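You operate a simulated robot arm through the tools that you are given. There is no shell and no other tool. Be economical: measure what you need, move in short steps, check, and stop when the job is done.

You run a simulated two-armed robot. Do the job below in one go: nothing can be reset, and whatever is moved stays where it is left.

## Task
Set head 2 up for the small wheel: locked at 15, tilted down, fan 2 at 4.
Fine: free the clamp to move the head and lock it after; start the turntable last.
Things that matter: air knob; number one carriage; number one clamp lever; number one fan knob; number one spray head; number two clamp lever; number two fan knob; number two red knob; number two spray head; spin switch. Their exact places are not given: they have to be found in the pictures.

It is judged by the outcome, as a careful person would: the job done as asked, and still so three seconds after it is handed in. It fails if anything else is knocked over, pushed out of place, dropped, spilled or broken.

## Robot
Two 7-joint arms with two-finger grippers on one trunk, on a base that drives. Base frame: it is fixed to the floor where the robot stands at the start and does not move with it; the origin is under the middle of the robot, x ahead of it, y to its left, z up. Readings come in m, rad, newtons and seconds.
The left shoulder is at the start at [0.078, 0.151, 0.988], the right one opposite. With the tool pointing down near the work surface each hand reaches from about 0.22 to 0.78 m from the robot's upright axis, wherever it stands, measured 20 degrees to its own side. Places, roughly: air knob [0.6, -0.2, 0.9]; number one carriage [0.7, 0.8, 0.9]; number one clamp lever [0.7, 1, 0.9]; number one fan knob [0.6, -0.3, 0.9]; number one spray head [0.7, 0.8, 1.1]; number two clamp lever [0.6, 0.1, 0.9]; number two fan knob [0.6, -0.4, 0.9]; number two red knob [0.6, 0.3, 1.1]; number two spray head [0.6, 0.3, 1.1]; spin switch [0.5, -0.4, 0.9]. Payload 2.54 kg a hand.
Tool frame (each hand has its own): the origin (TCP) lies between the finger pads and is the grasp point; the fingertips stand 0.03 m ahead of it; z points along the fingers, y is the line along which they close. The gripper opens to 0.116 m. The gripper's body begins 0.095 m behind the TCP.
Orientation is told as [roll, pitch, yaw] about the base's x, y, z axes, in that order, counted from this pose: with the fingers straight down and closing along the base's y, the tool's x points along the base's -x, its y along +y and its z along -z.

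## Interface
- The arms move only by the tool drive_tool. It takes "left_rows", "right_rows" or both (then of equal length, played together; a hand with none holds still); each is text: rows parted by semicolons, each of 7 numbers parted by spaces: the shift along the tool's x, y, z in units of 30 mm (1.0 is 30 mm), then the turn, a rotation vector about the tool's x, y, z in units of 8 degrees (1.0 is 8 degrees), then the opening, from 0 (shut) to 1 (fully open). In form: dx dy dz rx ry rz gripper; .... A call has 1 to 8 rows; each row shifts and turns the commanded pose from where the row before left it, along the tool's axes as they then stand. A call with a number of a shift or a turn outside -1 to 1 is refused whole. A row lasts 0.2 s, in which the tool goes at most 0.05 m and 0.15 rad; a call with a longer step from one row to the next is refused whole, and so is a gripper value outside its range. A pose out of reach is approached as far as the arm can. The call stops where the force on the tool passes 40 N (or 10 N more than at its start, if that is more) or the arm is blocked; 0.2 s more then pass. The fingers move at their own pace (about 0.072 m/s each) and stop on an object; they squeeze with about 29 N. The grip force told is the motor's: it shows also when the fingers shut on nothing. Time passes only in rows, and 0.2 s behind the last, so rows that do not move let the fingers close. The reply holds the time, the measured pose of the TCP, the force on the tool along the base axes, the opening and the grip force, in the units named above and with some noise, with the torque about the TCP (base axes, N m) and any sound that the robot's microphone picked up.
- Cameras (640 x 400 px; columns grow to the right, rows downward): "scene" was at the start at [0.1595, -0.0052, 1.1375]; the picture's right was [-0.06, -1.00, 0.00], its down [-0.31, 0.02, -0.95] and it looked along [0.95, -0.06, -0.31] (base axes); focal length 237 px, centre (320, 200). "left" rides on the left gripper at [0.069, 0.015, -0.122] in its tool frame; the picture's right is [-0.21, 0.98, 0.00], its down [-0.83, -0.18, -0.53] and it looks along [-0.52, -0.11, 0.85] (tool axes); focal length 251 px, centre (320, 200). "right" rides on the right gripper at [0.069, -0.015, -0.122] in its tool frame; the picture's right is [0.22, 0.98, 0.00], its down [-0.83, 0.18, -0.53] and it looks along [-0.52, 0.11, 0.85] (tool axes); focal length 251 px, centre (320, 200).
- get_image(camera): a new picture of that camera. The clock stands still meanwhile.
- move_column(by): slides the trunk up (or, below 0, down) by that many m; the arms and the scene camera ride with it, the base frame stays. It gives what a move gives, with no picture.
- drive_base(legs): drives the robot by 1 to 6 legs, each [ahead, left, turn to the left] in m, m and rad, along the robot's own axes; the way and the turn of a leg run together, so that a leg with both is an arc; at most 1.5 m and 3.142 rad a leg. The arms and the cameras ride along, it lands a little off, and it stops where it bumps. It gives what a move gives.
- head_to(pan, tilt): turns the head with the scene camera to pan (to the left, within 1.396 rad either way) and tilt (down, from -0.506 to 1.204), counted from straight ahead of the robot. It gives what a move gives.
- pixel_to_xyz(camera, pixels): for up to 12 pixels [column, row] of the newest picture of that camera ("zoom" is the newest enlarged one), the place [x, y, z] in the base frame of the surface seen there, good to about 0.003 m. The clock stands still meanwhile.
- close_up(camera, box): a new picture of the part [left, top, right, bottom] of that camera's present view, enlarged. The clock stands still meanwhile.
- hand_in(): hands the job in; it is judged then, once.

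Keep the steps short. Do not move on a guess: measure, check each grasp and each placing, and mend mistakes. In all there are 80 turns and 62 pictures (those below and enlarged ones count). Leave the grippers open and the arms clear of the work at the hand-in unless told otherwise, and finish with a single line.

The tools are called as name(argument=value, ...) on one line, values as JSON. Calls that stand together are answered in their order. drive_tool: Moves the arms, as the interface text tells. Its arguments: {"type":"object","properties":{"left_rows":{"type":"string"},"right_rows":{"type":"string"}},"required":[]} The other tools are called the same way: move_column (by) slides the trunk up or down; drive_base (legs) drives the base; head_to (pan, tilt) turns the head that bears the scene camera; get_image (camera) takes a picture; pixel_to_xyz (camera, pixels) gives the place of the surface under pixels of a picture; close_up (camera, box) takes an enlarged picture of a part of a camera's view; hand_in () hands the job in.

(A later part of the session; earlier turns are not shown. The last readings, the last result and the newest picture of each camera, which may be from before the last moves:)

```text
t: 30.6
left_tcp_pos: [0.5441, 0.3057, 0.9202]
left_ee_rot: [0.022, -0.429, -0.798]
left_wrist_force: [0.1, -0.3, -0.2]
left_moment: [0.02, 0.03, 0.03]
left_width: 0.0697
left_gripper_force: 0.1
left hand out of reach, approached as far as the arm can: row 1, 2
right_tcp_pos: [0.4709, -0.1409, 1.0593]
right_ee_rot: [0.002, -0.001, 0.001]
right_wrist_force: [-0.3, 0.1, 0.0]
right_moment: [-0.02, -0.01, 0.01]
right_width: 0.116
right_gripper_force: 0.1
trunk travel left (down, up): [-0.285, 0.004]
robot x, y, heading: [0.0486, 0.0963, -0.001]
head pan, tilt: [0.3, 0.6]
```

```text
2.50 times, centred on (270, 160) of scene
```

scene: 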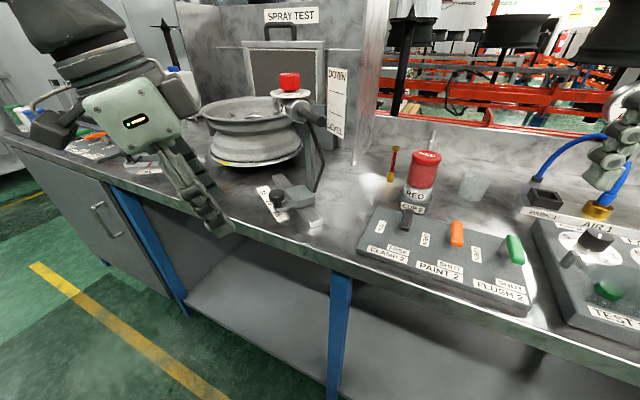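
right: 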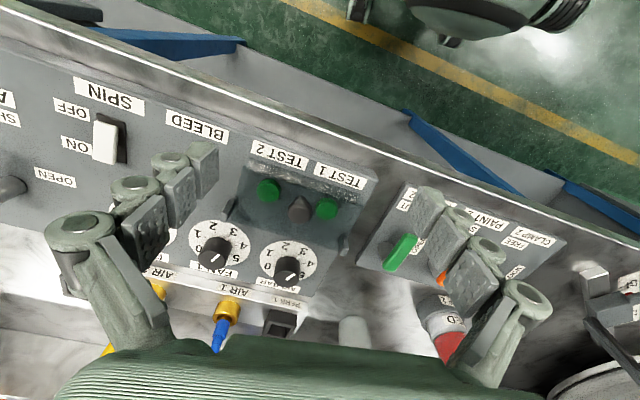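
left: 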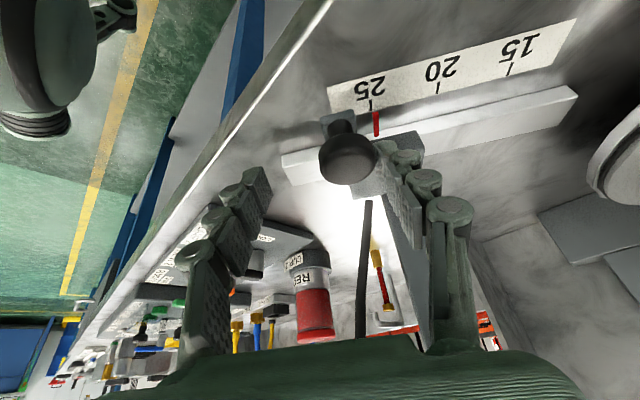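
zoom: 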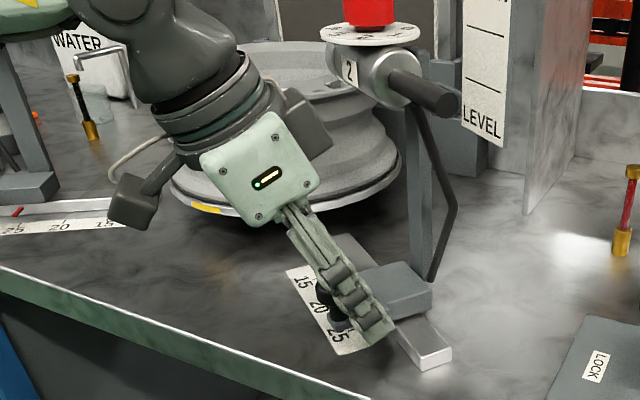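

The knob sits ~10 mm in +x and ~17 mm in +y of the tool frame. Correct, then close.

drive_tool(left_rows="0.32 0.28 0 0 0 0 0.6; 0 0.28 0 0 0 0 0.6; 0 0 0 0 0 0 0; 0 0 0 0 0 0 0;0 0 0 0 0 0 0")

get_image(camera="left")

```text
t: 31.8
left_tcp_pos: [0.5465, 0.3119, 0.9166]
left_ee_rot: [0.026, -0.429, -0.789]
left_wrist_force: [8.3, 10.5, 5.2]
left_moment: [0.32, -0.08, 0.05]
left_width: 0.0299
left_gripper_force: 45.3
left hand out of reach, approached as far as the arm can: row 1, 2
right_tcp_pos: [0.4712, -0.1406, 1.0597]
right_ee_rot: [0.0, 0.0, 0.001]
right_wrist_force: [0.7, -0.1, 1.0]
right_moment: [-0.01, 0.02, -0.02]
right_width: 0.1159
right_gripper_force: 0.0
trunk travel left (down, up): [-0.285, 0.004]
robot x, y, heading: [0.0509, 0.0915, -0.002]
head pan, tilt: [0.3, 0.6]
```

```text
26 pictures are left
```

left: 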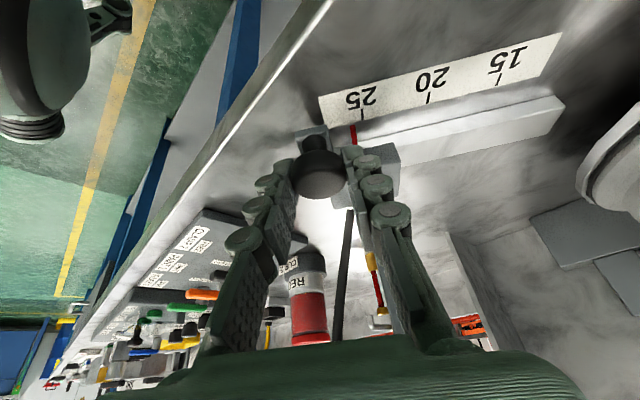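

Knob gripped (30 mm). Try sliding along +u (tool +y) a little to see whether the arm reaches.

drive_tool(left_rows="0 0.4 0 0 0 0 0; 0 0.4 0 0 0 0 0")

```text
t: 32.4
left_tcp_pos: [0.5471, 0.3122, 0.9172]
left_ee_rot: [0.026, -0.422, -0.788]
left_wrist_force: [-11.8, 9.7, 13.0]
left_moment: [0.42, 0.75, -0.07]
left_width: 0.0303
left_gripper_force: 44.8
left hand out of reach, approached as far as the arm can: row 1, 2
right_tcp_pos: [0.4696, -0.1391, 1.0602]
right_ee_rot: [0.0, -0.003, 0.005]
right_wrist_force: [-0.5, 0.0, 0.5]
right_moment: [0.02, 0.0, 0.0]
right_width: 0.1158
right_gripper_force: 0.2
trunk travel left (down, up): [-0.285, 0.004]
robot x, y, heading: [0.0486, 0.0924, 0.008]
head pan, tilt: [0.3, 0.6]
stopped in row 2 (left hand): the force on the tool passed its limit at 44 N (the readings are from after the stop); the commanded pose is now the measured one
```

The arm can't go that way in this pose, but the base can carry the gripped knob. Try a short base leg of 30 mm along the rail and read the force.

drive_base(legs=[[0.021, 0.0218, 0]])

close_up(camera="left", box=[270, 20, 590, 220])

```text
t: 33.3
left_tcp_pos: [0.5675, 0.3345, 0.9165]
left_ee_rot: [0.026, -0.424, -0.787]
left_wrist_force: [-18.3, 20.6, 17.7]
left_moment: [0.23, 0.02, 0.15]
left_width: 0.0304
left_gripper_force: 44.8
right_tcp_pos: [0.4887, -0.117, 1.062]
right_ee_rot: [0.0, -0.003, 0.005]
right_wrist_force: [-0.5, 0.1, 1.3]
right_moment: [0.02, -0.02, -0.02]
right_width: 0.1161
right_gripper_force: 0.0
trunk travel left (down, up): [-0.285, 0.004]
robot x, y, heading: [0.0707, 0.1123, 0.002]
head pan, tilt: [0.3, 0.6]
```

```text
2.00 times, centred on (430, 120) of left
```

zoom: 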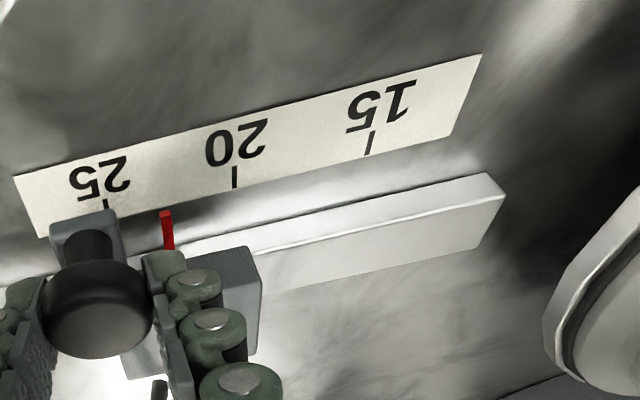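

It slides: pointer ≈ 22.6, with some side force toward (−x,+y). Next leg 45 mm with slight correction left.

drive_base(legs=[[0.029, 0.035, 0]])

close_up(camera="left", box=[270, 20, 590, 220])

```text
t: 34.3
left_tcp_pos: [0.6002, 0.3679, 0.9173]
left_ee_rot: [0.029, -0.425, -0.789]
left_wrist_force: [13.6, -10.1, 7.1]
left_moment: [-0.33, -0.69, -0.03]
left_width: 0.0301
left_gripper_force: 44.9
right_tcp_pos: [0.5202, -0.0824, 1.0595]
right_ee_rot: [0.003, 0.001, 0.003]
right_wrist_force: [-0.9, -0.2, 0.8]
right_moment: [0.02, 0.02, -0.01]
right_width: 0.1162
right_gripper_force: 0.1
trunk travel left (down, up): [-0.285, 0.004]
robot x, y, heading: [0.0951, 0.1503, 0.007]
head pan, tilt: [0.3, 0.6]
```

```text
2.00 times, centred on (430, 120) of left
```

zoom: 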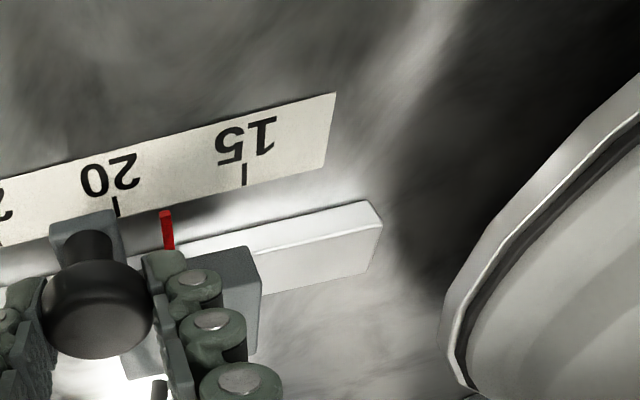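

Pointer ≈ 18.1. About 31 mm remain; drive 29 mm.

drive_base(legs=[[0.0205, 0.0205, 0]])

close_up(camera="left", box=[270, 20, 590, 220])

```text
t: 35.2
left_tcp_pos: [0.6208, 0.3904, 0.9168]
left_ee_rot: [0.026, -0.427, -0.787]
left_wrist_force: [-0.8, 3.0, -0.3]
left_moment: [-0.01, -0.32, 0.06]
left_width: 0.0302
left_gripper_force: 44.9
right_tcp_pos: [0.5414, -0.062, 1.0593]
right_ee_rot: [0.005, 0.0, 0.004]
right_wrist_force: [-0.5, -0.3, -0.5]
right_moment: [-0.03, 0.04, -0.01]
right_width: 0.116
right_gripper_force: 0.0
trunk travel left (down, up): [-0.285, 0.004]
robot x, y, heading: [0.1221, 0.1719, 0.004]
head pan, tilt: [0.3, 0.6]
```

```text
2.00 times, centred on (430, 120) of left
```

zoom: 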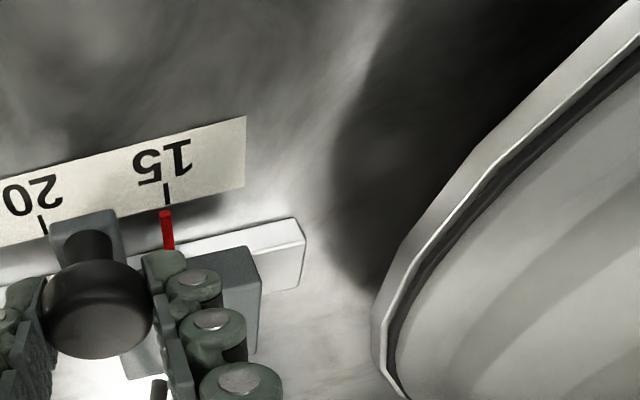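

Very near. Measure pointer tip versus the 15 tick.

pixel_to_xyz(camera="zoom", pixels=[[165, 214], [168, 230], [166, 188], [167, 200], [42, 222], [169, 244]])

close_up(camera="left", box=[330, 90, 378, 150])

```text
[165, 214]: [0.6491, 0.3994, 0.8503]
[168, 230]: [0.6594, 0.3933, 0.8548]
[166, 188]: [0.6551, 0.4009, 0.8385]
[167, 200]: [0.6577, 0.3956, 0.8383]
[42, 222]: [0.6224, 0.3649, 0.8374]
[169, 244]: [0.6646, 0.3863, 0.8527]
```

```text
6.67 times, centred on (354, 120) of left
```

zoom: 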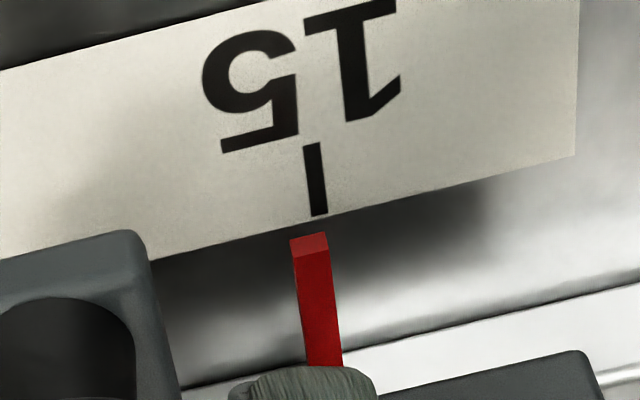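

Pointer is about 2 mm short (≈15.2). Nudge the base 2 mm along the rail.

drive_base(legs=[[0.0017, 0.0018, 0]])

close_up(camera="left", box=[330, 90, 378, 150])

```text
t: 35.9
left_tcp_pos: [0.6232, 0.3911, 0.9159]
left_ee_rot: [0.027, -0.428, -0.788]
left_wrist_force: [-0.6, 1.1, -1.2]
left_moment: [0.03, 0.01, -0.04]
left_width: 0.03
left_gripper_force: 44.9
right_tcp_pos: [0.5424, -0.0594, 1.0601]
right_ee_rot: [0.001, 0.0, 0.004]
right_wrist_force: [-0.2, -0.5, -0.1]
right_moment: [-0.03, -0.01, 0.0]
right_width: 0.1158
right_gripper_force: 0.0
trunk travel left (down, up): [-0.285, 0.004]
robot x, y, heading: [0.1209, 0.1736, 0.009]
head pan, tilt: [0.3, 0.6]
```

```text
6.67 times, centred on (354, 120) of left
```

zoom: 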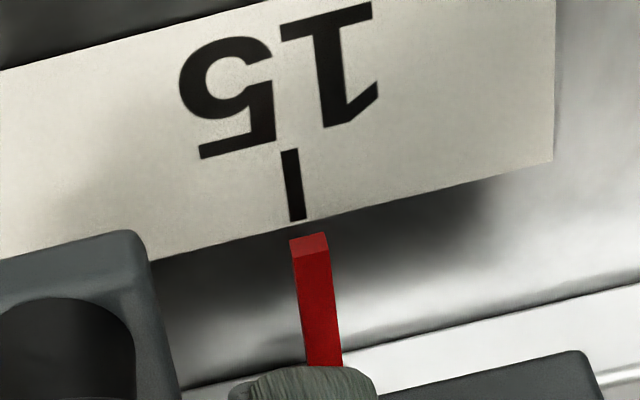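

Pointer now on 15 (allowing ~0.8 mm parallax). Release the knob and back straight out along the tool axis.

drive_tool(left_rows="0 0 0 0 0 0 0.5; 0 0 0 0 0 0 0.5; 0 0 0 0 0 0 0.5; 0.3 0 -0.9 0 0 0 0.5; 0.3 0 -1 0 0 0 0.5; 0.3 0 -1 0 0 0 0.5; 0.5 -0.5 -0.6 0 0 0 0.5")

get_image(camera="left")

get_image(camera="scene")

```text
t: 37.5
left_tcp_pos: [0.5448, 0.421, 0.9963]
left_ee_rot: [0.028, -0.428, -0.787]
left_wrist_force: [0.2, 0.0, -0.4]
left_moment: [-0.04, -0.01, -0.01]
left_width: 0.0578
left_gripper_force: 0.0
left hand out of reach, approached as far as the arm can: row 4, 5, 6
right_tcp_pos: [0.5423, -0.0594, 1.0598]
right_ee_rot: [0.002, 0.0, 0.003]
right_wrist_force: [-1.6, -0.3, 0.2]
right_moment: [-0.02, 0.0, 0.04]
right_width: 0.116
right_gripper_force: 0.1
trunk travel left (down, up): [-0.285, 0.004]
robot x, y, heading: [0.1216, 0.1714, 0.003]
head pan, tilt: [0.3, 0.6]
```

```text
20 pictures are left
```

left: 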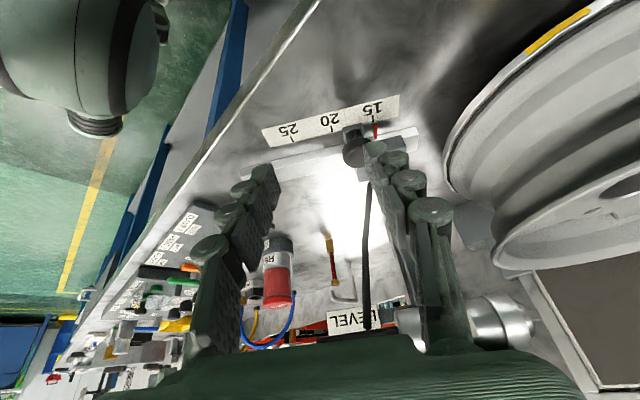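

```text
19 pictures are left
```

scene: 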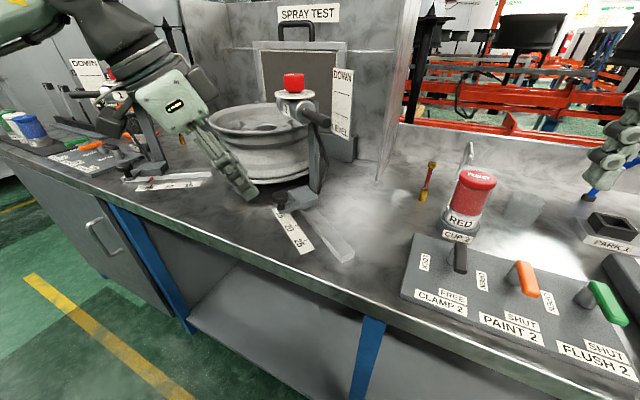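

Carriage holds at 15. Now measure the spray head's handle.

close_up(camera="scene", box=[265, 65, 365, 145])

pixel_to_xyz(camera="zoom", pixels=[[380, 360], [340, 325], [300, 285], [250, 270], [225, 265], [178, 100], [180, 205], [365, 335], [320, 340], [300, 230]])

```text
5.00 times, centred on (315, 105) of scene
```

zoom: 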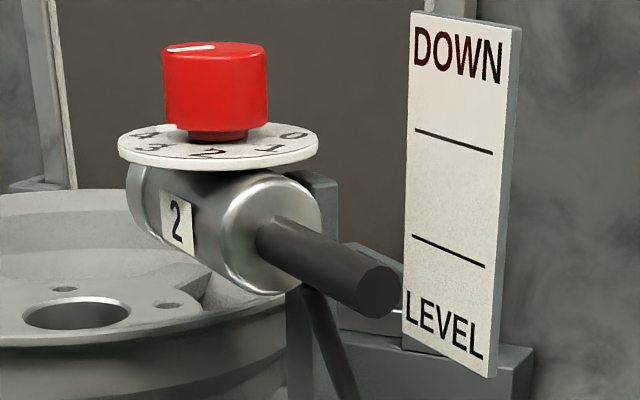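

```text
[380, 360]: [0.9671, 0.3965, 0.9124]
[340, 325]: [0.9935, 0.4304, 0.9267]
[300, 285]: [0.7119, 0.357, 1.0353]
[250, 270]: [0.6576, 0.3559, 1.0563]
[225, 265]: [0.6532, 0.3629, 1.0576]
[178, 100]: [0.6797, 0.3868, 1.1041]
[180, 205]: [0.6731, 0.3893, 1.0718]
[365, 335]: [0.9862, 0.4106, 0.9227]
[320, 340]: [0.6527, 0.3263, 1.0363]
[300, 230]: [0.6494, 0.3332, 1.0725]
```

pixel_to_xyz(camera="zoom", pixels=[[372, 292], [340, 265], [315, 250], [335, 290], [380, 310], [452, 140], [450, 252], [290, 210], [330, 185], [270, 180]])

```text
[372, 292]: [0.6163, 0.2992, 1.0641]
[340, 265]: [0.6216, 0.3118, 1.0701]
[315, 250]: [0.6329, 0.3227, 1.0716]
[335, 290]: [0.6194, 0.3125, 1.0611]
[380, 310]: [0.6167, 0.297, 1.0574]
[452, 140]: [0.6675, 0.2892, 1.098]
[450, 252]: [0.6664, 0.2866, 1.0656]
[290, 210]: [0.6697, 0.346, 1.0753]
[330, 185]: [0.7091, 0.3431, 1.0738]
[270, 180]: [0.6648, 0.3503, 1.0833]
```

Handle end ≈ (0.616,0.299,1.063), in line with the LEVEL line (z 1.066); DOWN line is at z 1.098. I'll lift the handle end from below with closed fingers pointing forward. First back the base off 0.15 m for room and pitch the hand forward.

drive_base(legs=[[-0.15, -0.04, 0]])

drive_tool(left_rows="0 0 0 -0.416 0 -0.909 0; 0 0 0 -0.416 0 -0.909 0; 0 0 0 -0.416 0 -0.909 0; 0 0 0 0 -1 0 0; 0 0 0 0 -1 0 0; 0 0 0 0 -1 0 0; 0 0 0 0 -1 0 0; 0 0 0 0 -1 0 0")

```text
t: 38.9
left_tcp_pos: [0.3994, 0.3778, 0.9955]
left_ee_rot: [0.029, -0.427, -0.788]
left_wrist_force: [-0.7, 1.2, 0.1]
left_moment: [0.03, -0.03, 0.0]
left_width: 0.0577
left_gripper_force: 0.2
right_tcp_pos: [0.3974, -0.102, 1.0602]
right_ee_rot: [0.002, 0.0, 0.003]
right_wrist_force: [0.1, 0.0, -0.2]
right_moment: [0.03, 0.0, 0.0]
right_width: 0.116
right_gripper_force: 0.1
trunk travel left (down, up): [-0.285, 0.004]
robot x, y, heading: [-0.0292, 0.1305, 0.005]
head pan, tilt: [0.3, 0.6]
```

```text
t: 40.7
left_tcp_pos: [0.4519, 0.4075, 1.0201]
left_ee_rot: [0.056, -1.138, -0.41]
left_wrist_force: [0.5, 0.7, 0.2]
left_moment: [0.0, -0.03, -0.02]
left_width: 0.0
left_gripper_force: 29.0
left hand out of reach, approached as far as the arm can: row 6, 7, 8
right_tcp_pos: [0.3969, -0.1019, 1.0605]
right_ee_rot: [0.002, -0.001, 0.005]
right_wrist_force: [0.1, -0.2, 0.3]
right_moment: [0.01, -0.01, 0.03]
right_width: 0.1157
right_gripper_force: 0.0
trunk travel left (down, up): [-0.285, 0.004]
robot x, y, heading: [-0.0251, 0.1306, 0.001]
head pan, tilt: [0.3, 0.6]
```

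Hand now points forward, 25° below horizontal, azimuth −23°. Move to a stand-off 80 mm before the handle end, below it.

drive_tool(left_rows="-0.447 -0.2225 0.762 0 0 0 0; -0.447 -0.2225 0.762 0 0 0 0; -0.447 -0.2225 0.762 0 0 0 0; -0.447 -0.2225 0.762 0 0 0 0")

get_image(camera="scene")

```text
t: 41.7
left_tcp_pos: [0.5417, 0.3435, 1.0279]
left_ee_rot: [0.054, -1.135, -0.407]
left_wrist_force: [-0.1, 0.0, 1.0]
left_moment: [0.0, -0.01, 0.01]
left_width: 0.0
left_gripper_force: 28.7
right_tcp_pos: [0.3969, -0.1024, 1.058]
right_ee_rot: [0.002, 0.001, 0.003]
right_wrist_force: [1.1, -0.7, -0.5]
right_moment: [0.03, -0.01, 0.01]
right_width: 0.1156
right_gripper_force: 0.0
trunk travel left (down, up): [-0.285, 0.004]
robot x, y, heading: [-0.026, 0.1289, 0.001]
head pan, tilt: [0.3, 0.6]
```

```text
17 pictures are left
```

scene: 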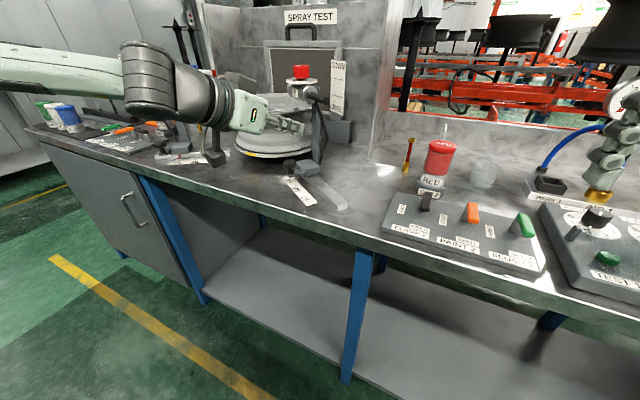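

Approach under the handle end.

drive_tool(left_rows="-0.436 -0.04 0.753 0 0 0 0; -0.436 -0.04 0.753 0 0 0 0; -0.3 -0.04 0.75 0 0 0 0")

close_up(camera="scene", box=[240, 50, 370, 200])

```text
t: 42.5
left_tcp_pos: [0.611, 0.3148, 1.0315]
left_ee_rot: [0.054, -1.136, -0.408]
left_wrist_force: [-0.2, -0.2, 0.5]
left_moment: [-0.03, -0.01, 0.01]
left_width: 0.0001
left_gripper_force: 28.8
right_tcp_pos: [0.3977, -0.1019, 1.0596]
right_ee_rot: [0.002, 0.003, 0.003]
right_wrist_force: [0.3, 0.0, -0.9]
right_moment: [0.0, 0.0, -0.01]
right_width: 0.1159
right_gripper_force: 0.1
trunk travel left (down, up): [-0.285, 0.004]
robot x, y, heading: [-0.0275, 0.1279, 0.0]
head pan, tilt: [0.3, 0.6]
```

```text
2.67 times, centred on (305, 125) of scene
```

zoom: 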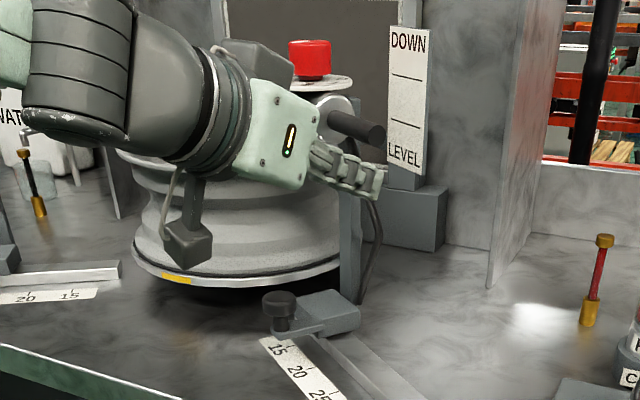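

Fingers are under the handle end. Lift ~40 mm in small steps.

drive_tool(left_rows="-0.242 0 -0.112 0 0 0 0; -0.242 0 -0.112 0 0 0 0; -0.242 0 -0.112 0 0 0 0; -0.242 0 -0.112 0 0 0 0; -0.242 0 -0.112 0 0 0 0")

close_up(camera="scene", box=[270, 50, 360, 120])

```text
t: 43.7
left_tcp_pos: [0.612, 0.314, 1.0734]
left_ee_rot: [0.054, -1.134, -0.407]
left_wrist_force: [-0.6, -0.4, -0.1]
left_moment: [-0.02, 0.02, 0.01]
left_width: 0.0001
left_gripper_force: 29.1
right_tcp_pos: [0.3976, -0.1022, 1.0599]
right_ee_rot: [0.001, -0.002, 0.002]
right_wrist_force: [-0.2, -0.4, -0.3]
right_moment: [0.0, 0.01, 0.0]
right_width: 0.1159
right_gripper_force: 0.1
trunk travel left (down, up): [-0.285, 0.004]
robot x, y, heading: [-0.0266, 0.1346, 0.007]
head pan, tilt: [0.3, 0.6]
```

```text
5.71 times, centred on (315, 85) of scene
```

zoom: 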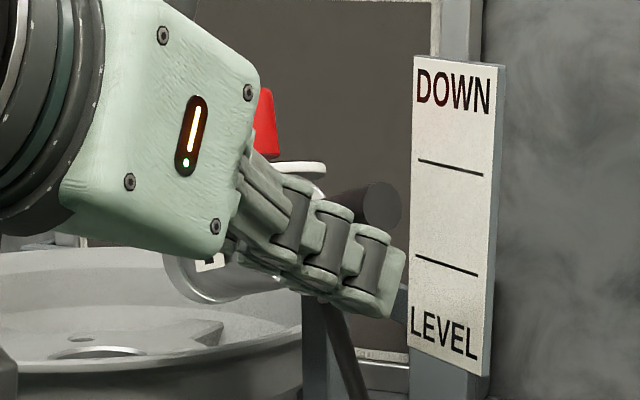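

The head tilts. Measure handle end height, then keep lifting gently to the stop/line.

pixel_to_xyz(camera="zoom", pixels=[[384, 200], [384, 190], [345, 205], [390, 215], [450, 167], [450, 265], [415, 160]])

drive_tool(left_rows="-0.15 0 -0.07 0 0 0 0; -0.15 0 -0.07 0 0 0 0")

```text
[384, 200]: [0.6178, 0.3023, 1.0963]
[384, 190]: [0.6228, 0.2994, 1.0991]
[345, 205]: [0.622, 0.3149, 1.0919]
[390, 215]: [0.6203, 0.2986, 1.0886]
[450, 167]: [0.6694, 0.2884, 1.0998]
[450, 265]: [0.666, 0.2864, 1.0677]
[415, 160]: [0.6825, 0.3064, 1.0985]
```

```text
t: 44.3
left_tcp_pos: [0.612, 0.3139, 1.0818]
left_ee_rot: [0.056, -1.136, -0.411]
left_wrist_force: [0.3, 0.0, -0.1]
left_moment: [0.01, -0.01, 0.01]
left_width: 0.0
left_gripper_force: 28.8
right_tcp_pos: [0.3973, -0.1024, 1.0593]
right_ee_rot: [0.002, -0.001, 0.004]
right_wrist_force: [0.9, -0.5, -0.4]
right_moment: [0.02, 0.0, 0.01]
right_width: 0.1162
right_gripper_force: 0.1
trunk travel left (down, up): [-0.285, 0.004]
robot x, y, heading: [-0.0255, 0.1283, 0.003]
head pan, tilt: [0.3, 0.6]
```

close_up(camera="scene", box=[270, 50, 360, 120])

pixel_to_xyz(camera="zoom", pixels=[[384, 200], [384, 185], [345, 200], [390, 205], [380, 175], [450, 167]])

```text
5.71 times, centred on (315, 85) of scene
```

zoom: 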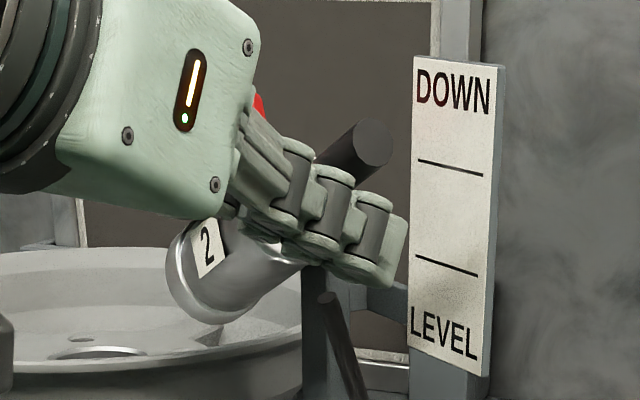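

```text
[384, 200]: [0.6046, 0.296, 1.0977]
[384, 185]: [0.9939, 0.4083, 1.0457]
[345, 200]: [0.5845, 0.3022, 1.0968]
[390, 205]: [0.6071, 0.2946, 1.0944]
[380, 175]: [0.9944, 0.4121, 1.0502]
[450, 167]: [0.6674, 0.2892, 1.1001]
```

pixel_to_xyz(camera="zoom", pixels=[[372, 145], [360, 135], [380, 158], [340, 155], [365, 125], [205, 250], [230, 310], [325, 165]])

```text
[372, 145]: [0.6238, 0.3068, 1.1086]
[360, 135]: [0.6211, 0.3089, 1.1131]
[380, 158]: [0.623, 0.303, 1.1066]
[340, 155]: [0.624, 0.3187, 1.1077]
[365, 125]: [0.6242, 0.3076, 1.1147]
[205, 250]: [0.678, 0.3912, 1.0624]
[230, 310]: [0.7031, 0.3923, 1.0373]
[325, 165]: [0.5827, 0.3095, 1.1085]
```

The handle end snapped up to z≈1.109, above the DOWN line (1.0995) – head is tilted down, fingers no longer touching. Withdraw down a little and straight back.

drive_tool(left_rows="0.25 0 0.1 0 0 0 0; 0.25 0 0.1 0 0 0 0; 0.4 0 -0.8 0 0 0 0; 0.4 0 -0.8 0 0 0 0; 0.4 0 -0.8 0 0 0 0; 0.4 0.2 -0.8 0 0 0 0; 0.4 0.2 -0.8 0 0 0 0; 0.4 0.2 -0.8 0 0 0 0")

get_image(camera="scene")

```text
t: 46.1
left_tcp_pos: [0.4652, 0.3883, 1.0616]
left_ee_rot: [0.054, -1.136, -0.407]
left_wrist_force: [-0.1, 0.4, 0.1]
left_moment: [-0.02, -0.02, -0.02]
left_width: 0.0
left_gripper_force: 28.7
right_tcp_pos: [0.3957, -0.1025, 1.0584]
right_ee_rot: [0.002, -0.001, 0.003]
right_wrist_force: [1.3, 0.2, 0.8]
right_moment: [-0.02, -0.02, 0.02]
right_width: 0.1162
right_gripper_force: 0.0
trunk travel left (down, up): [-0.285, 0.004]
robot x, y, heading: [-0.0231, 0.1288, 0.005]
head pan, tilt: [0.3, 0.6]
```

```text
13 pictures are left
```

scene: 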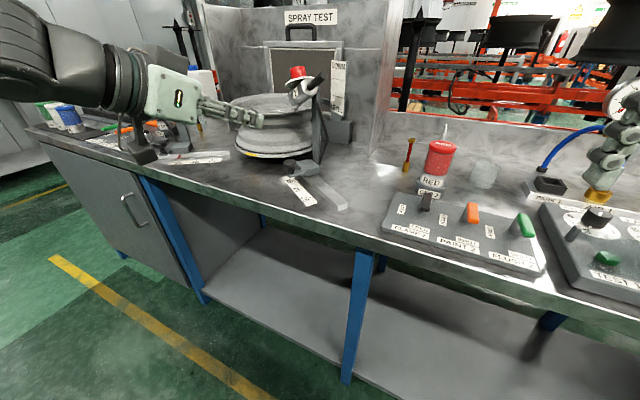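

Head 2 is tilted down and stays. Now go back for the lever: drive the base right 0.26 m, then turn the left hand back to pointing down.

drive_base(legs=[[0, -0.26, 0]])

drive_tool(left_rows="0 0 0 0 1 0 0; 0 0 0 0 1 0 0; 0 0 0 0 1 0 0; 0 0 0 0 1 0 0; 0 0 0 0 1 0 0; 0 0 0 0 1 0 0; 0 0 0 0 1 0 0; 0 0 0.5 0 1 0 0")

drive_tool(left_rows="0 0 0.5 0 0 -1 0; 0 0 0.5 0 0 -1 0; 0 0 0.3 0 0 -0.9 0")

```text
t: 49.2
left_tcp_pos: [0.468, 0.1248, 1.0619]
left_ee_rot: [0.055, -1.135, -0.413]
left_wrist_force: [0.5, -0.6, 0.4]
left_moment: [0.02, -0.01, -0.02]
left_width: 0.0
left_gripper_force: 28.3
right_tcp_pos: [0.3966, -0.3658, 1.0594]
right_ee_rot: [0.002, 0.001, -0.001]
right_wrist_force: [-0.2, 0.0, 1.1]
right_moment: [0.03, -0.01, -0.01]
right_width: 0.116
right_gripper_force: 0.0
trunk travel left (down, up): [-0.285, 0.004]
robot x, y, heading: [-0.023, -0.1311, -0.003]
head pan, tilt: [0.3, 0.6]
```

```text
t: 51.0
left_tcp_pos: [0.471, 0.1229, 1.046]
left_ee_rot: [0.023, -0.017, -0.364]
left_wrist_force: [0.2, 0.3, 0.1]
left_moment: [0.02, 0.03, -0.02]
left_width: 0.0
left_gripper_force: 29.2
right_tcp_pos: [0.3977, -0.3655, 1.0584]
right_ee_rot: [0.001, 0.001, 0.0]
right_wrist_force: [0.1, -0.1, -0.2]
right_moment: [0.01, 0.0, -0.04]
right_width: 0.1158
right_gripper_force: 0.0
trunk travel left (down, up): [-0.285, 0.004]
robot x, y, heading: [-0.0232, -0.1315, 0.004]
head pan, tilt: [0.3, 0.6]
```

```text
t: 51.8
left_tcp_pos: [0.4699, 0.1249, 1.0062]
left_ee_rot: [0.014, -0.025, 0.044]
left_wrist_force: [-0.1, 0.0, -0.4]
left_moment: [-0.02, -0.02, 0.01]
left_width: 0.0
left_gripper_force: 28.7
right_tcp_pos: [0.3977, -0.3647, 1.0592]
right_ee_rot: [0.002, -0.001, 0.001]
right_wrist_force: [0.0, -0.3, -0.3]
right_moment: [0.0, -0.03, -0.01]
right_width: 0.1159
right_gripper_force: 0.1
trunk travel left (down, up): [-0.285, 0.004]
robot x, y, heading: [-0.0255, -0.1337, -0.005]
head pan, tilt: [0.3, 0.6]
```

Drive ahead 0.07 m, then bring the fingers over the −y side of the lever (target (0.553,0.030)).

drive_base(legs=[[0.07, 0, 0]])

drive_tool(left_rows="-0.1 -0.9 0 0 0 0 0; -0.1 -0.9 0 0 0 0 0; -0.1 -0.9 0 0 0 0 0; -0.1 -0.45 0.5 0 0 0 0")

head_to(pan=0.2, tilt=0.6)

```text
t: 52.8
left_tcp_pos: [0.5405, 0.1249, 1.0064]
left_ee_rot: [0.014, -0.027, 0.046]
left_wrist_force: [1.0, 0.0, -0.2]
left_moment: [-0.04, 0.05, -0.01]
left_width: 0.0001
left_gripper_force: 28.6
right_tcp_pos: [0.4675, -0.3649, 1.0595]
right_ee_rot: [0.002, 0.0, 0.002]
right_wrist_force: [0.4, -0.7, -0.4]
right_moment: [0.0, 0.06, 0.0]
right_width: 0.116
right_gripper_force: 0.1
trunk travel left (down, up): [-0.285, 0.004]
robot x, y, heading: [0.0472, -0.1312, 0.011]
head pan, tilt: [0.3, 0.6]
```

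```text
t: 53.8
left_tcp_pos: [0.5583, 0.0313, 0.9898]
left_ee_rot: [0.014, -0.025, 0.047]
left_wrist_force: [0.5, -0.2, -0.3]
left_moment: [0.01, 0.0, -0.01]
left_width: 0.0001
left_gripper_force: 28.4
right_tcp_pos: [0.4678, -0.3648, 1.06]
right_ee_rot: [0.002, 0.001, 0.002]
right_wrist_force: [-0.3, 0.0, 0.9]
right_moment: [-0.02, 0.0, -0.02]
right_width: 0.1159
right_gripper_force: 0.1
trunk travel left (down, up): [-0.285, 0.004]
robot x, y, heading: [0.0442, -0.1308, 0.001]
head pan, tilt: [0.3, 0.6]
```

```text
t: 54.5
left_tcp_pos: [0.5586, 0.0329, 0.992]
left_ee_rot: [0.014, -0.028, 0.046]
left_wrist_force: [-0.3, 0.4, -0.1]
left_moment: [0.01, 0.04, 0.02]
left_width: 0.0002
left_gripper_force: 28.5
right_tcp_pos: [0.467, -0.3649, 1.0596]
right_ee_rot: [0.002, 0.0, 0.002]
right_wrist_force: [1.3, 0.5, 0.2]
right_moment: [-0.04, 0.0, 0.02]
right_width: 0.1159
right_gripper_force: 0.1
trunk travel left (down, up): [-0.285, 0.004]
robot x, y, heading: [0.044, -0.1318, 0.006]
head pan, tilt: [0.201, 0.6]
```

Descend between the CLAMP 2 and PAINT 2 handles.

drive_tool(left_rows="0.18 -0.23 0 0 0 0 0; 0 0 1 0 0 0 0; 0 0 1 0 0 0 0; 0 0 1.0 0 0 0 0; 0 0 0.1 0 0 0 0")

close_up(camera="scene", box=[225, 90, 385, 210])

```text
t: 55.7
left_tcp_pos: [0.5539, 0.0267, 0.8982]
left_ee_rot: [0.014, -0.025, 0.046]
left_wrist_force: [0.2, -1.1, 0.7]
left_moment: [-0.02, -0.05, -0.01]
left_width: 0.0
left_gripper_force: 29.0
right_tcp_pos: [0.4673, -0.3645, 1.0588]
right_ee_rot: [0.001, 0.002, 0.003]
right_wrist_force: [0.6, 0.5, -0.7]
right_moment: [0.02, 0.02, -0.02]
right_width: 0.116
right_gripper_force: 0.0
trunk travel left (down, up): [-0.285, 0.004]
robot x, y, heading: [0.0462, -0.1325, 0.002]
head pan, tilt: [0.201, 0.6]
```

```text
3.33 times, centred on (305, 150) of scene
```

zoom: 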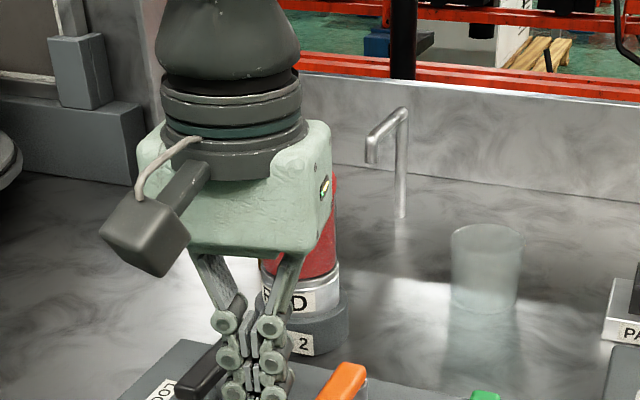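

Fingers are between the handles. Sweep the lever back to LOCK.

drive_tool(left_rows="-0.18 0.69 0 0 0 0 0; 0.1 0.38 0 0 0 0 0; 0 0.39 0 0 0 0 0; -0.11 0.37 0 0 0 0 0; -0.2 0.34 0 0 0 0 0; -0.28 0.27 0 0 0 0 0; -0.34 0.19 0 0 0 0 0")

close_up(camera="scene", box=[225, 110, 385, 230])

```text
t: 57.3
left_tcp_pos: [0.5819, 0.1071, 0.8993]
left_ee_rot: [0.013, -0.025, 0.045]
left_wrist_force: [-0.7, 0.8, -0.8]
left_moment: [0.01, 0.01, -0.03]
left_width: 0.0001
left_gripper_force: 28.5
right_tcp_pos: [0.466, -0.3651, 1.0597]
right_ee_rot: [0.002, 0.0, 0.002]
right_wrist_force: [-0.3, -0.3, -0.4]
right_moment: [-0.02, 0.02, -0.02]
right_width: 0.116
right_gripper_force: 0.2
trunk travel left (down, up): [-0.285, 0.004]
robot x, y, heading: [0.0445, -0.132, 0.004]
head pan, tilt: [0.201, 0.6]
```

```text
3.33 times, centred on (305, 170) of scene
```

zoom: 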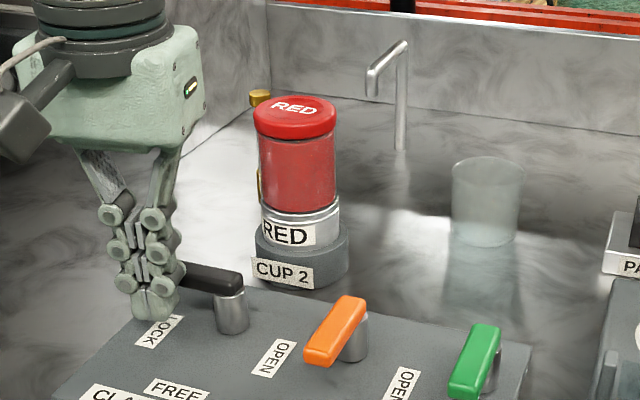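

pixel_to_xyz(camera="zoom", pixels=[[230, 278], [190, 272], [210, 275]])

drive_tool(left_rows="-0.15 0 0 0 0 0 0; -0.15 0 0 0 0 0 0; -0.15 0 0 0 0 0 0")

```text
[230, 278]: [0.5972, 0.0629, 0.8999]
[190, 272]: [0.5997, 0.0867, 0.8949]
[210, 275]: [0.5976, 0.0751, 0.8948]
```

```text
t: 58.1
left_tcp_pos: [0.5871, 0.1052, 0.899]
left_ee_rot: [0.016, -0.016, 0.044]
left_wrist_force: [-37.0, -2.0, 2.2]
left_moment: [-0.09, 0.5, -0.46]
left_width: 0.0
left_gripper_force: 28.5
right_tcp_pos: [0.4628, -0.3651, 1.0609]
right_ee_rot: [0.001, -0.003, 0.003]
right_wrist_force: [-0.3, 1.0, -0.1]
right_moment: [0.01, 0.0, 0.02]
right_width: 0.1161
right_gripper_force: 0.2
trunk travel left (down, up): [-0.285, 0.004]
robot x, y, heading: [0.0426, -0.1314, 0.002]
head pan, tilt: [0.201, 0.6]
```

Lever hard against its LOCK stop (37 N). Withdraw the left hand, then look at the fan 2 dial with the right camera.

drive_tool(left_rows="0.5 0 0 0 0 0 0; 0.5 0 -0.8 0 0 0 0; 0.3 0 -1 0 0 0 0.5; 1 0 -0.8 0 0 0 1; 1 0 -0.3 0 0 0 1; 1 0 0 0 0 0 1")

get_image(camera="right")

```text
t: 59.5
left_tcp_pos: [0.4607, 0.0998, 0.9836]
left_ee_rot: [0.014, -0.027, 0.047]
left_wrist_force: [0.3, 0.8, -0.3]
left_moment: [-0.03, -0.01, -0.01]
left_width: 0.1159
left_gripper_force: 0.1
right_tcp_pos: [0.4661, -0.3643, 1.0606]
right_ee_rot: [-0.001, -0.002, 0.002]
right_wrist_force: [0.1, 0.9, -0.1]
right_moment: [0.03, 0.0, -0.03]
right_width: 0.1163
right_gripper_force: 0.0
trunk travel left (down, up): [-0.285, 0.004]
robot x, y, heading: [0.0502, -0.1338, 0.003]
head pan, tilt: [0.201, 0.6]
```

```text
10 pictures are left
```

right: 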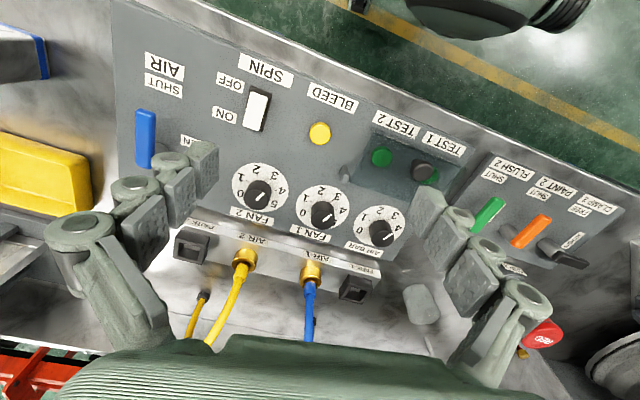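

Close-up of the FAN 2 dial to read pointer angle.

close_up(camera="right", box=[222, 150, 302, 225])

pixel_to_xyz(camera="zoom", pixels=[[320, 200], [260, 200], [290, 250], [250, 170], [400, 300], [225, 100], [430, 250], [200, 200]])

```text
5.33 times, centred on (262, 188) of right
```

zoom: 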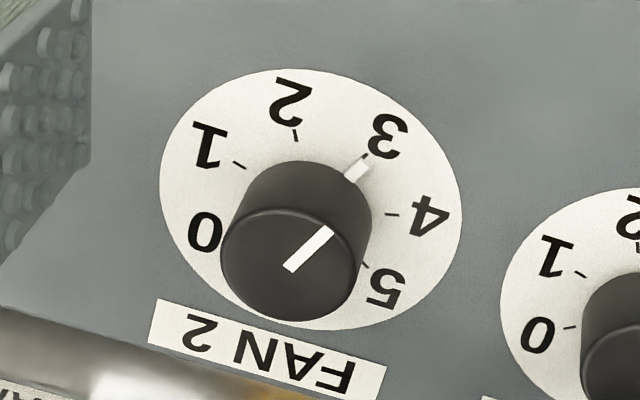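

```text
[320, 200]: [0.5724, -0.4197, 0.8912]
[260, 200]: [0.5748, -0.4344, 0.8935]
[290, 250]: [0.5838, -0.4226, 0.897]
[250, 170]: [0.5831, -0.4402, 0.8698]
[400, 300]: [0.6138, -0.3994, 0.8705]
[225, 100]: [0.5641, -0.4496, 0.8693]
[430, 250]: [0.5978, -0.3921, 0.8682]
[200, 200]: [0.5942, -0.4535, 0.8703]
```

Fan 2 is at 3. Get exact tick positions for angle and centre.

pixel_to_xyz(camera="zoom", pixels=[[365, 155], [392, 214], [295, 135], [238, 165], [365, 266], [161, 190], [461, 190], [290, 70], [330, 329], [355, 172], [290, 268], [330, 230]])

```text
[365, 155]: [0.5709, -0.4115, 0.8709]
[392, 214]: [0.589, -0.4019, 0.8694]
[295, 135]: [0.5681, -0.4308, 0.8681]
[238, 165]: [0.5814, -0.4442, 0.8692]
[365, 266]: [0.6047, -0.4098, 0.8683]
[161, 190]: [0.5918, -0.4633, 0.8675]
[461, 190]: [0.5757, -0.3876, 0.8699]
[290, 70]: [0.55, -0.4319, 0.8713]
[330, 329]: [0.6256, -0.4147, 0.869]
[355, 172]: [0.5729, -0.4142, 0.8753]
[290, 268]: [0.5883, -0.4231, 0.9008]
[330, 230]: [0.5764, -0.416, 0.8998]
```

Knob centre ≈ (0.588,−0.4235), ticks 54° apart; 3→4 is 54° clockwise from above. Check where the yellow hose behind it stands.

pixel_to_xyz(camera="right", pixels=[[243, 265], [236, 295], [222, 320], [213, 338], [199, 310], [190, 245], [258, 188], [258, 97], [258, 120], [345, 175]])

head_to(pan=-0.45, tilt=0.5)

get_image(camera="scene")

```text
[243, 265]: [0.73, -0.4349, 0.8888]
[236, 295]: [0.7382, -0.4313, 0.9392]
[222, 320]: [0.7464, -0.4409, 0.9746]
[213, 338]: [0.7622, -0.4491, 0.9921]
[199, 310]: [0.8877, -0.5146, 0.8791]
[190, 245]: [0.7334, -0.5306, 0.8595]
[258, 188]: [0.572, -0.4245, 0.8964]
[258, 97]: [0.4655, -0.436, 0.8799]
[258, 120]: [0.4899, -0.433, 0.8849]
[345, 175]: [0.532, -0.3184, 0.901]
```

```text
t: 60.5
left_tcp_pos: [0.4626, 0.1002, 0.9833]
left_ee_rot: [0.013, -0.026, 0.046]
left_wrist_force: [0.7, 0.7, -0.8]
left_moment: [-0.04, 0.02, 0.03]
left_width: 0.1157
left_gripper_force: 0.0
right_tcp_pos: [0.4664, -0.3647, 1.0599]
right_ee_rot: [0.003, 0.0, 0.001]
right_wrist_force: [-1.3, 0.5, 0.6]
right_moment: [-0.01, 0.02, 0.02]
right_width: 0.1159
right_gripper_force: 0.1
trunk travel left (down, up): [-0.285, 0.004]
robot x, y, heading: [0.0453, -0.132, 0.006]
head pan, tilt: [-0.45, 0.499]
```

```text
8 pictures are left
```

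scene: 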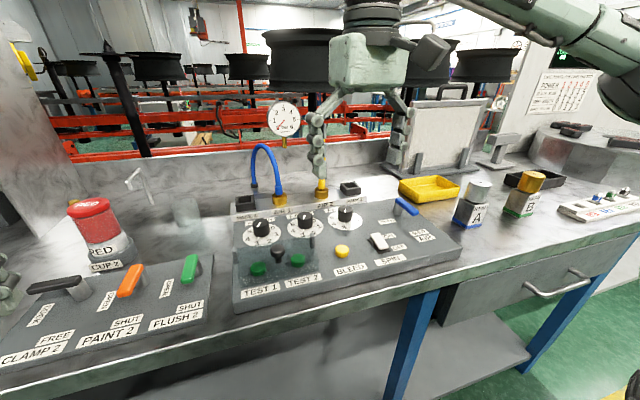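

Lever confirmed at LOCK; the hose is well behind (x≥0.73). Bring the right hand over the fan 2 knob, pre-turned 24° counter-clockwise, opening 0.5.

drive_tool(right_rows="-0.813 -0.39 0.5 0 0 0 0.5; -0.813 -0.39 0.5 0 0 0 0.5; -0.813 -0.39 0.5 0 0 0 0.5; -0.813 -0.39 0.5 0 0 0 0.5; -0.813 -0.39 0.5 0 0 0 0.5; 0 0 0 0 0 -1 0.5; 0 0 0 0 0 -1 0.5; 0 0 0 0 0 -1 0.5")

```text
t: 62.3
left_tcp_pos: [0.4617, 0.1003, 0.9836]
left_ee_rot: [0.015, -0.026, 0.045]
left_wrist_force: [-0.7, -0.2, 0.1]
left_moment: [-0.01, 0.04, -0.01]
left_width: 0.1161
left_gripper_force: 0.1
right_tcp_pos: [0.5885, -0.4221, 0.9849]
right_ee_rot: [0.002, -0.001, 0.423]
right_wrist_force: [0.4, 0.9, 0.8]
right_moment: [0.0, 0.0, -0.03]
right_width: 0.0578
right_gripper_force: 0.0
trunk travel left (down, up): [-0.285, 0.004]
robot x, y, heading: [0.0408, -0.1301, 0.003]
head pan, tilt: [-0.45, 0.499]
```

Aligned. Descend 75 mm and close on the knob.

drive_tool(right_rows="0 0 0.85 0 0 0 0.5; 0 0 0.85 0 0 0 0.5; 0 0 0.8 0 0 0 0.5; 0 0 0 0 0 0 0; 0 0 0 0 0 0 0; 0 0 0 0 0 0 0")

```text
t: 63.7
left_tcp_pos: [0.4603, 0.0995, 0.9836]
left_ee_rot: [0.014, -0.027, 0.047]
left_wrist_force: [-0.6, -0.1, 0.1]
left_moment: [0.02, 0.0, -0.02]
left_width: 0.116
left_gripper_force: 0.1
right_tcp_pos: [0.5913, -0.4234, 0.9107]
right_ee_rot: [0.001, -0.002, 0.421]
right_wrist_force: [1.5, 0.4, -0.3]
right_moment: [0.12, -0.42, 0.02]
right_width: 0.0331
right_gripper_force: 45.0
trunk travel left (down, up): [-0.285, 0.004]
robot x, y, heading: [0.0445, -0.134, 0.005]
head pan, tilt: [-0.45, 0.499]
```

Gripped: 33 mm wide. Turn 54° clockwise (6.75 units about tool +z).

drive_tool(right_rows="0 0 0 0 0 0.9 0; 0 0 0 0 0 0.9 0; 0 0 0 0 0 0.9 0; 0 0 0 0 0 0.9 0; 0 0 0 0 0 0.9 0; 0 0 0 0 0 0.9 0; 0 0 0 0 0 0.9 0; 0 0 0 0 0 0.45 0")

```text
t: 65.5
left_tcp_pos: [0.4621, 0.1003, 0.9836]
left_ee_rot: [0.013, -0.027, 0.045]
left_wrist_force: [-0.1, 0.3, 0.7]
left_moment: [0.03, 0.01, -0.03]
left_width: 0.1163
left_gripper_force: 0.1
right_tcp_pos: [0.5898, -0.4246, 0.9094]
right_ee_rot: [0.003, -0.003, -0.526]
right_wrist_force: [19.9, -13.4, 17.0]
right_moment: [-0.16, -0.38, 0.02]
right_width: 0.0331
right_gripper_force: 45.1
trunk travel left (down, up): [-0.285, 0.004]
robot x, y, heading: [0.0462, -0.1327, 0.005]
head pan, tilt: [-0.45, 0.499]
```

Turned 54.2°. Release, rise, and turn the hand back.

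drive_tool(right_rows="0 0 0 0 0 0 0.5; 0 0 0 0 0 0 0.5; 0 0 -0.9 0 0 0 0.5; 0 0 -1 0 0 0 0.5; 0 0 -1 0 0 -0.94 0.5; 0 0 -0.5 0 0 -0.94 0.5; 0 0 0 0 0 -0.94 0.5; 0 0 0 0 0 -0.94 0.5")

drive_tool(right_rows="1 0 -0.3 0 0 0 0.5; 1 0 -0.3 0 0 0 0.5; 1 0 -0.3 0 0 0 0.2; 0.6 0 -0.3 0 0 0 0")

get_image(camera="right")

```text
t: 67.3
left_tcp_pos: [0.4613, 0.0988, 0.9837]
left_ee_rot: [0.014, -0.026, 0.046]
left_wrist_force: [0.0, -0.2, 0.0]
left_moment: [-0.01, -0.03, 0.01]
left_width: 0.116
left_gripper_force: 0.1
right_tcp_pos: [0.5898, -0.4229, 1.0111]
right_ee_rot: [0.001, 0.0, 0.004]
right_wrist_force: [-0.1, -0.1, 0.4]
right_moment: [0.04, -0.01, -0.01]
right_width: 0.058
right_gripper_force: 0.0
trunk travel left (down, up): [-0.285, 0.004]
robot x, y, heading: [0.0471, -0.1307, 0.003]
head pan, tilt: [-0.45, 0.499]
```

```text
t: 68.3
left_tcp_pos: [0.4604, 0.0996, 0.9838]
left_ee_rot: [0.014, -0.026, 0.045]
left_wrist_force: [-0.2, 0.9, -1.1]
left_moment: [0.02, 0.01, 0.03]
left_width: 0.1161
left_gripper_force: 0.0
right_tcp_pos: [0.4788, -0.4222, 1.0467]
right_ee_rot: [0.002, 0.001, 0.003]
right_wrist_force: [0.7, 0.2, 0.0]
right_moment: [0.0, -0.03, 0.01]
right_width: 0.0002
right_gripper_force: 16.1
trunk travel left (down, up): [-0.285, 0.004]
robot x, y, heading: [0.0438, -0.1354, 0.005]
head pan, tilt: [-0.45, 0.499]
```

```text
7 pictures are left
```

right: 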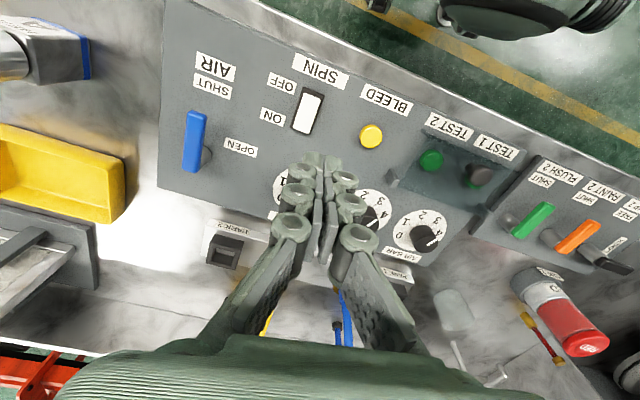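

Fingers hide the dial. Measure the spin rocker from this picture, and shift the hand back to its earlier viewing spot with fingers open.

pixel_to_xyz(camera="right", pixels=[[313, 97], [305, 126], [309, 112], [303, 130], [314, 92], [301, 112], [317, 112], [296, 130], [318, 88], [272, 114], [282, 80]])

drive_tool(right_rows="0 1 -0.2 0 0 0 1; 0 1 -0.2 0 0 0 1; 0.3 0 0 0 0 0 1; 0 0 0 0 0 0 1")

close_up(camera="right", box=[210, 75, 310, 225])

```text
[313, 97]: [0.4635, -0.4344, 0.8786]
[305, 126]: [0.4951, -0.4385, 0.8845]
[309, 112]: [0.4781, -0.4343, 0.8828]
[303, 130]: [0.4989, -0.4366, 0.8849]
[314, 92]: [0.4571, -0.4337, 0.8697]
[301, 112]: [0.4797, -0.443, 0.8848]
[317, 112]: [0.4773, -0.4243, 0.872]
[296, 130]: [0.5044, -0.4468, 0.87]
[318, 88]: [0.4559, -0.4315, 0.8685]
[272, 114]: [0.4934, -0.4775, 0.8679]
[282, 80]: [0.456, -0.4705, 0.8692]
```

```text
t: 69.3
left_tcp_pos: [0.4614, 0.0999, 0.9825]
left_ee_rot: [0.013, -0.026, 0.046]
left_wrist_force: [0.7, -0.1, -0.7]
left_moment: [-0.05, 0.01, -0.01]
left_width: 0.1161
left_gripper_force: 0.0
right_tcp_pos: [0.4729, -0.3641, 1.061]
right_ee_rot: [0.001, -0.001, 0.003]
right_wrist_force: [-0.7, -0.7, 0.2]
right_moment: [0.02, -0.01, -0.02]
right_width: 0.1158
right_gripper_force: 0.0
trunk travel left (down, up): [-0.285, 0.004]
robot x, y, heading: [0.0474, -0.1357, 0.002]
head pan, tilt: [-0.45, 0.499]
```

```text
2.67 times, centred on (260, 150) of right
```

zoom: 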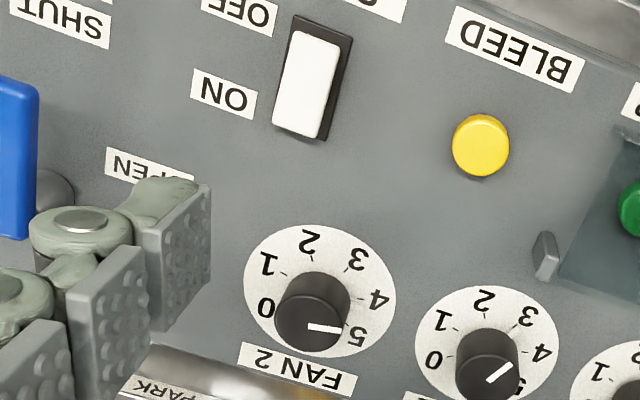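

Measure the stripe direction now.

pixel_to_xyz(camera="zoom", pixels=[[310, 326], [338, 330], [324, 328], [305, 78], [300, 110], [362, 297]])

close_up(camera="right", box=[298, 155, 362, 215])

```text
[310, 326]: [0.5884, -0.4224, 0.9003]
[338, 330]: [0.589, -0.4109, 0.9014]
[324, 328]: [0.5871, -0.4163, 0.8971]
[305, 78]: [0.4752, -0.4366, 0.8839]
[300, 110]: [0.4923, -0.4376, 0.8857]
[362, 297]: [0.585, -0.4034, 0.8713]
```

```text
6.67 times, centred on (330, 185) of right
```

zoom: 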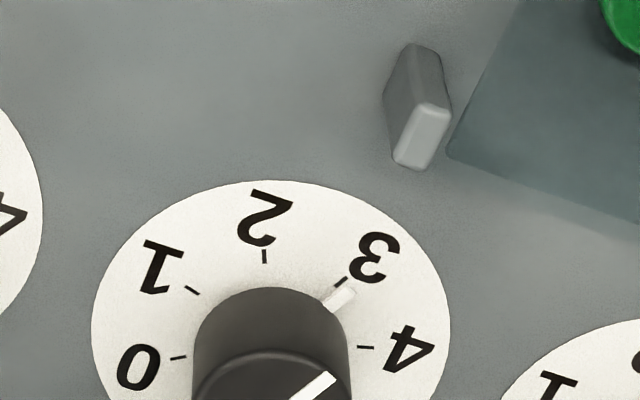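

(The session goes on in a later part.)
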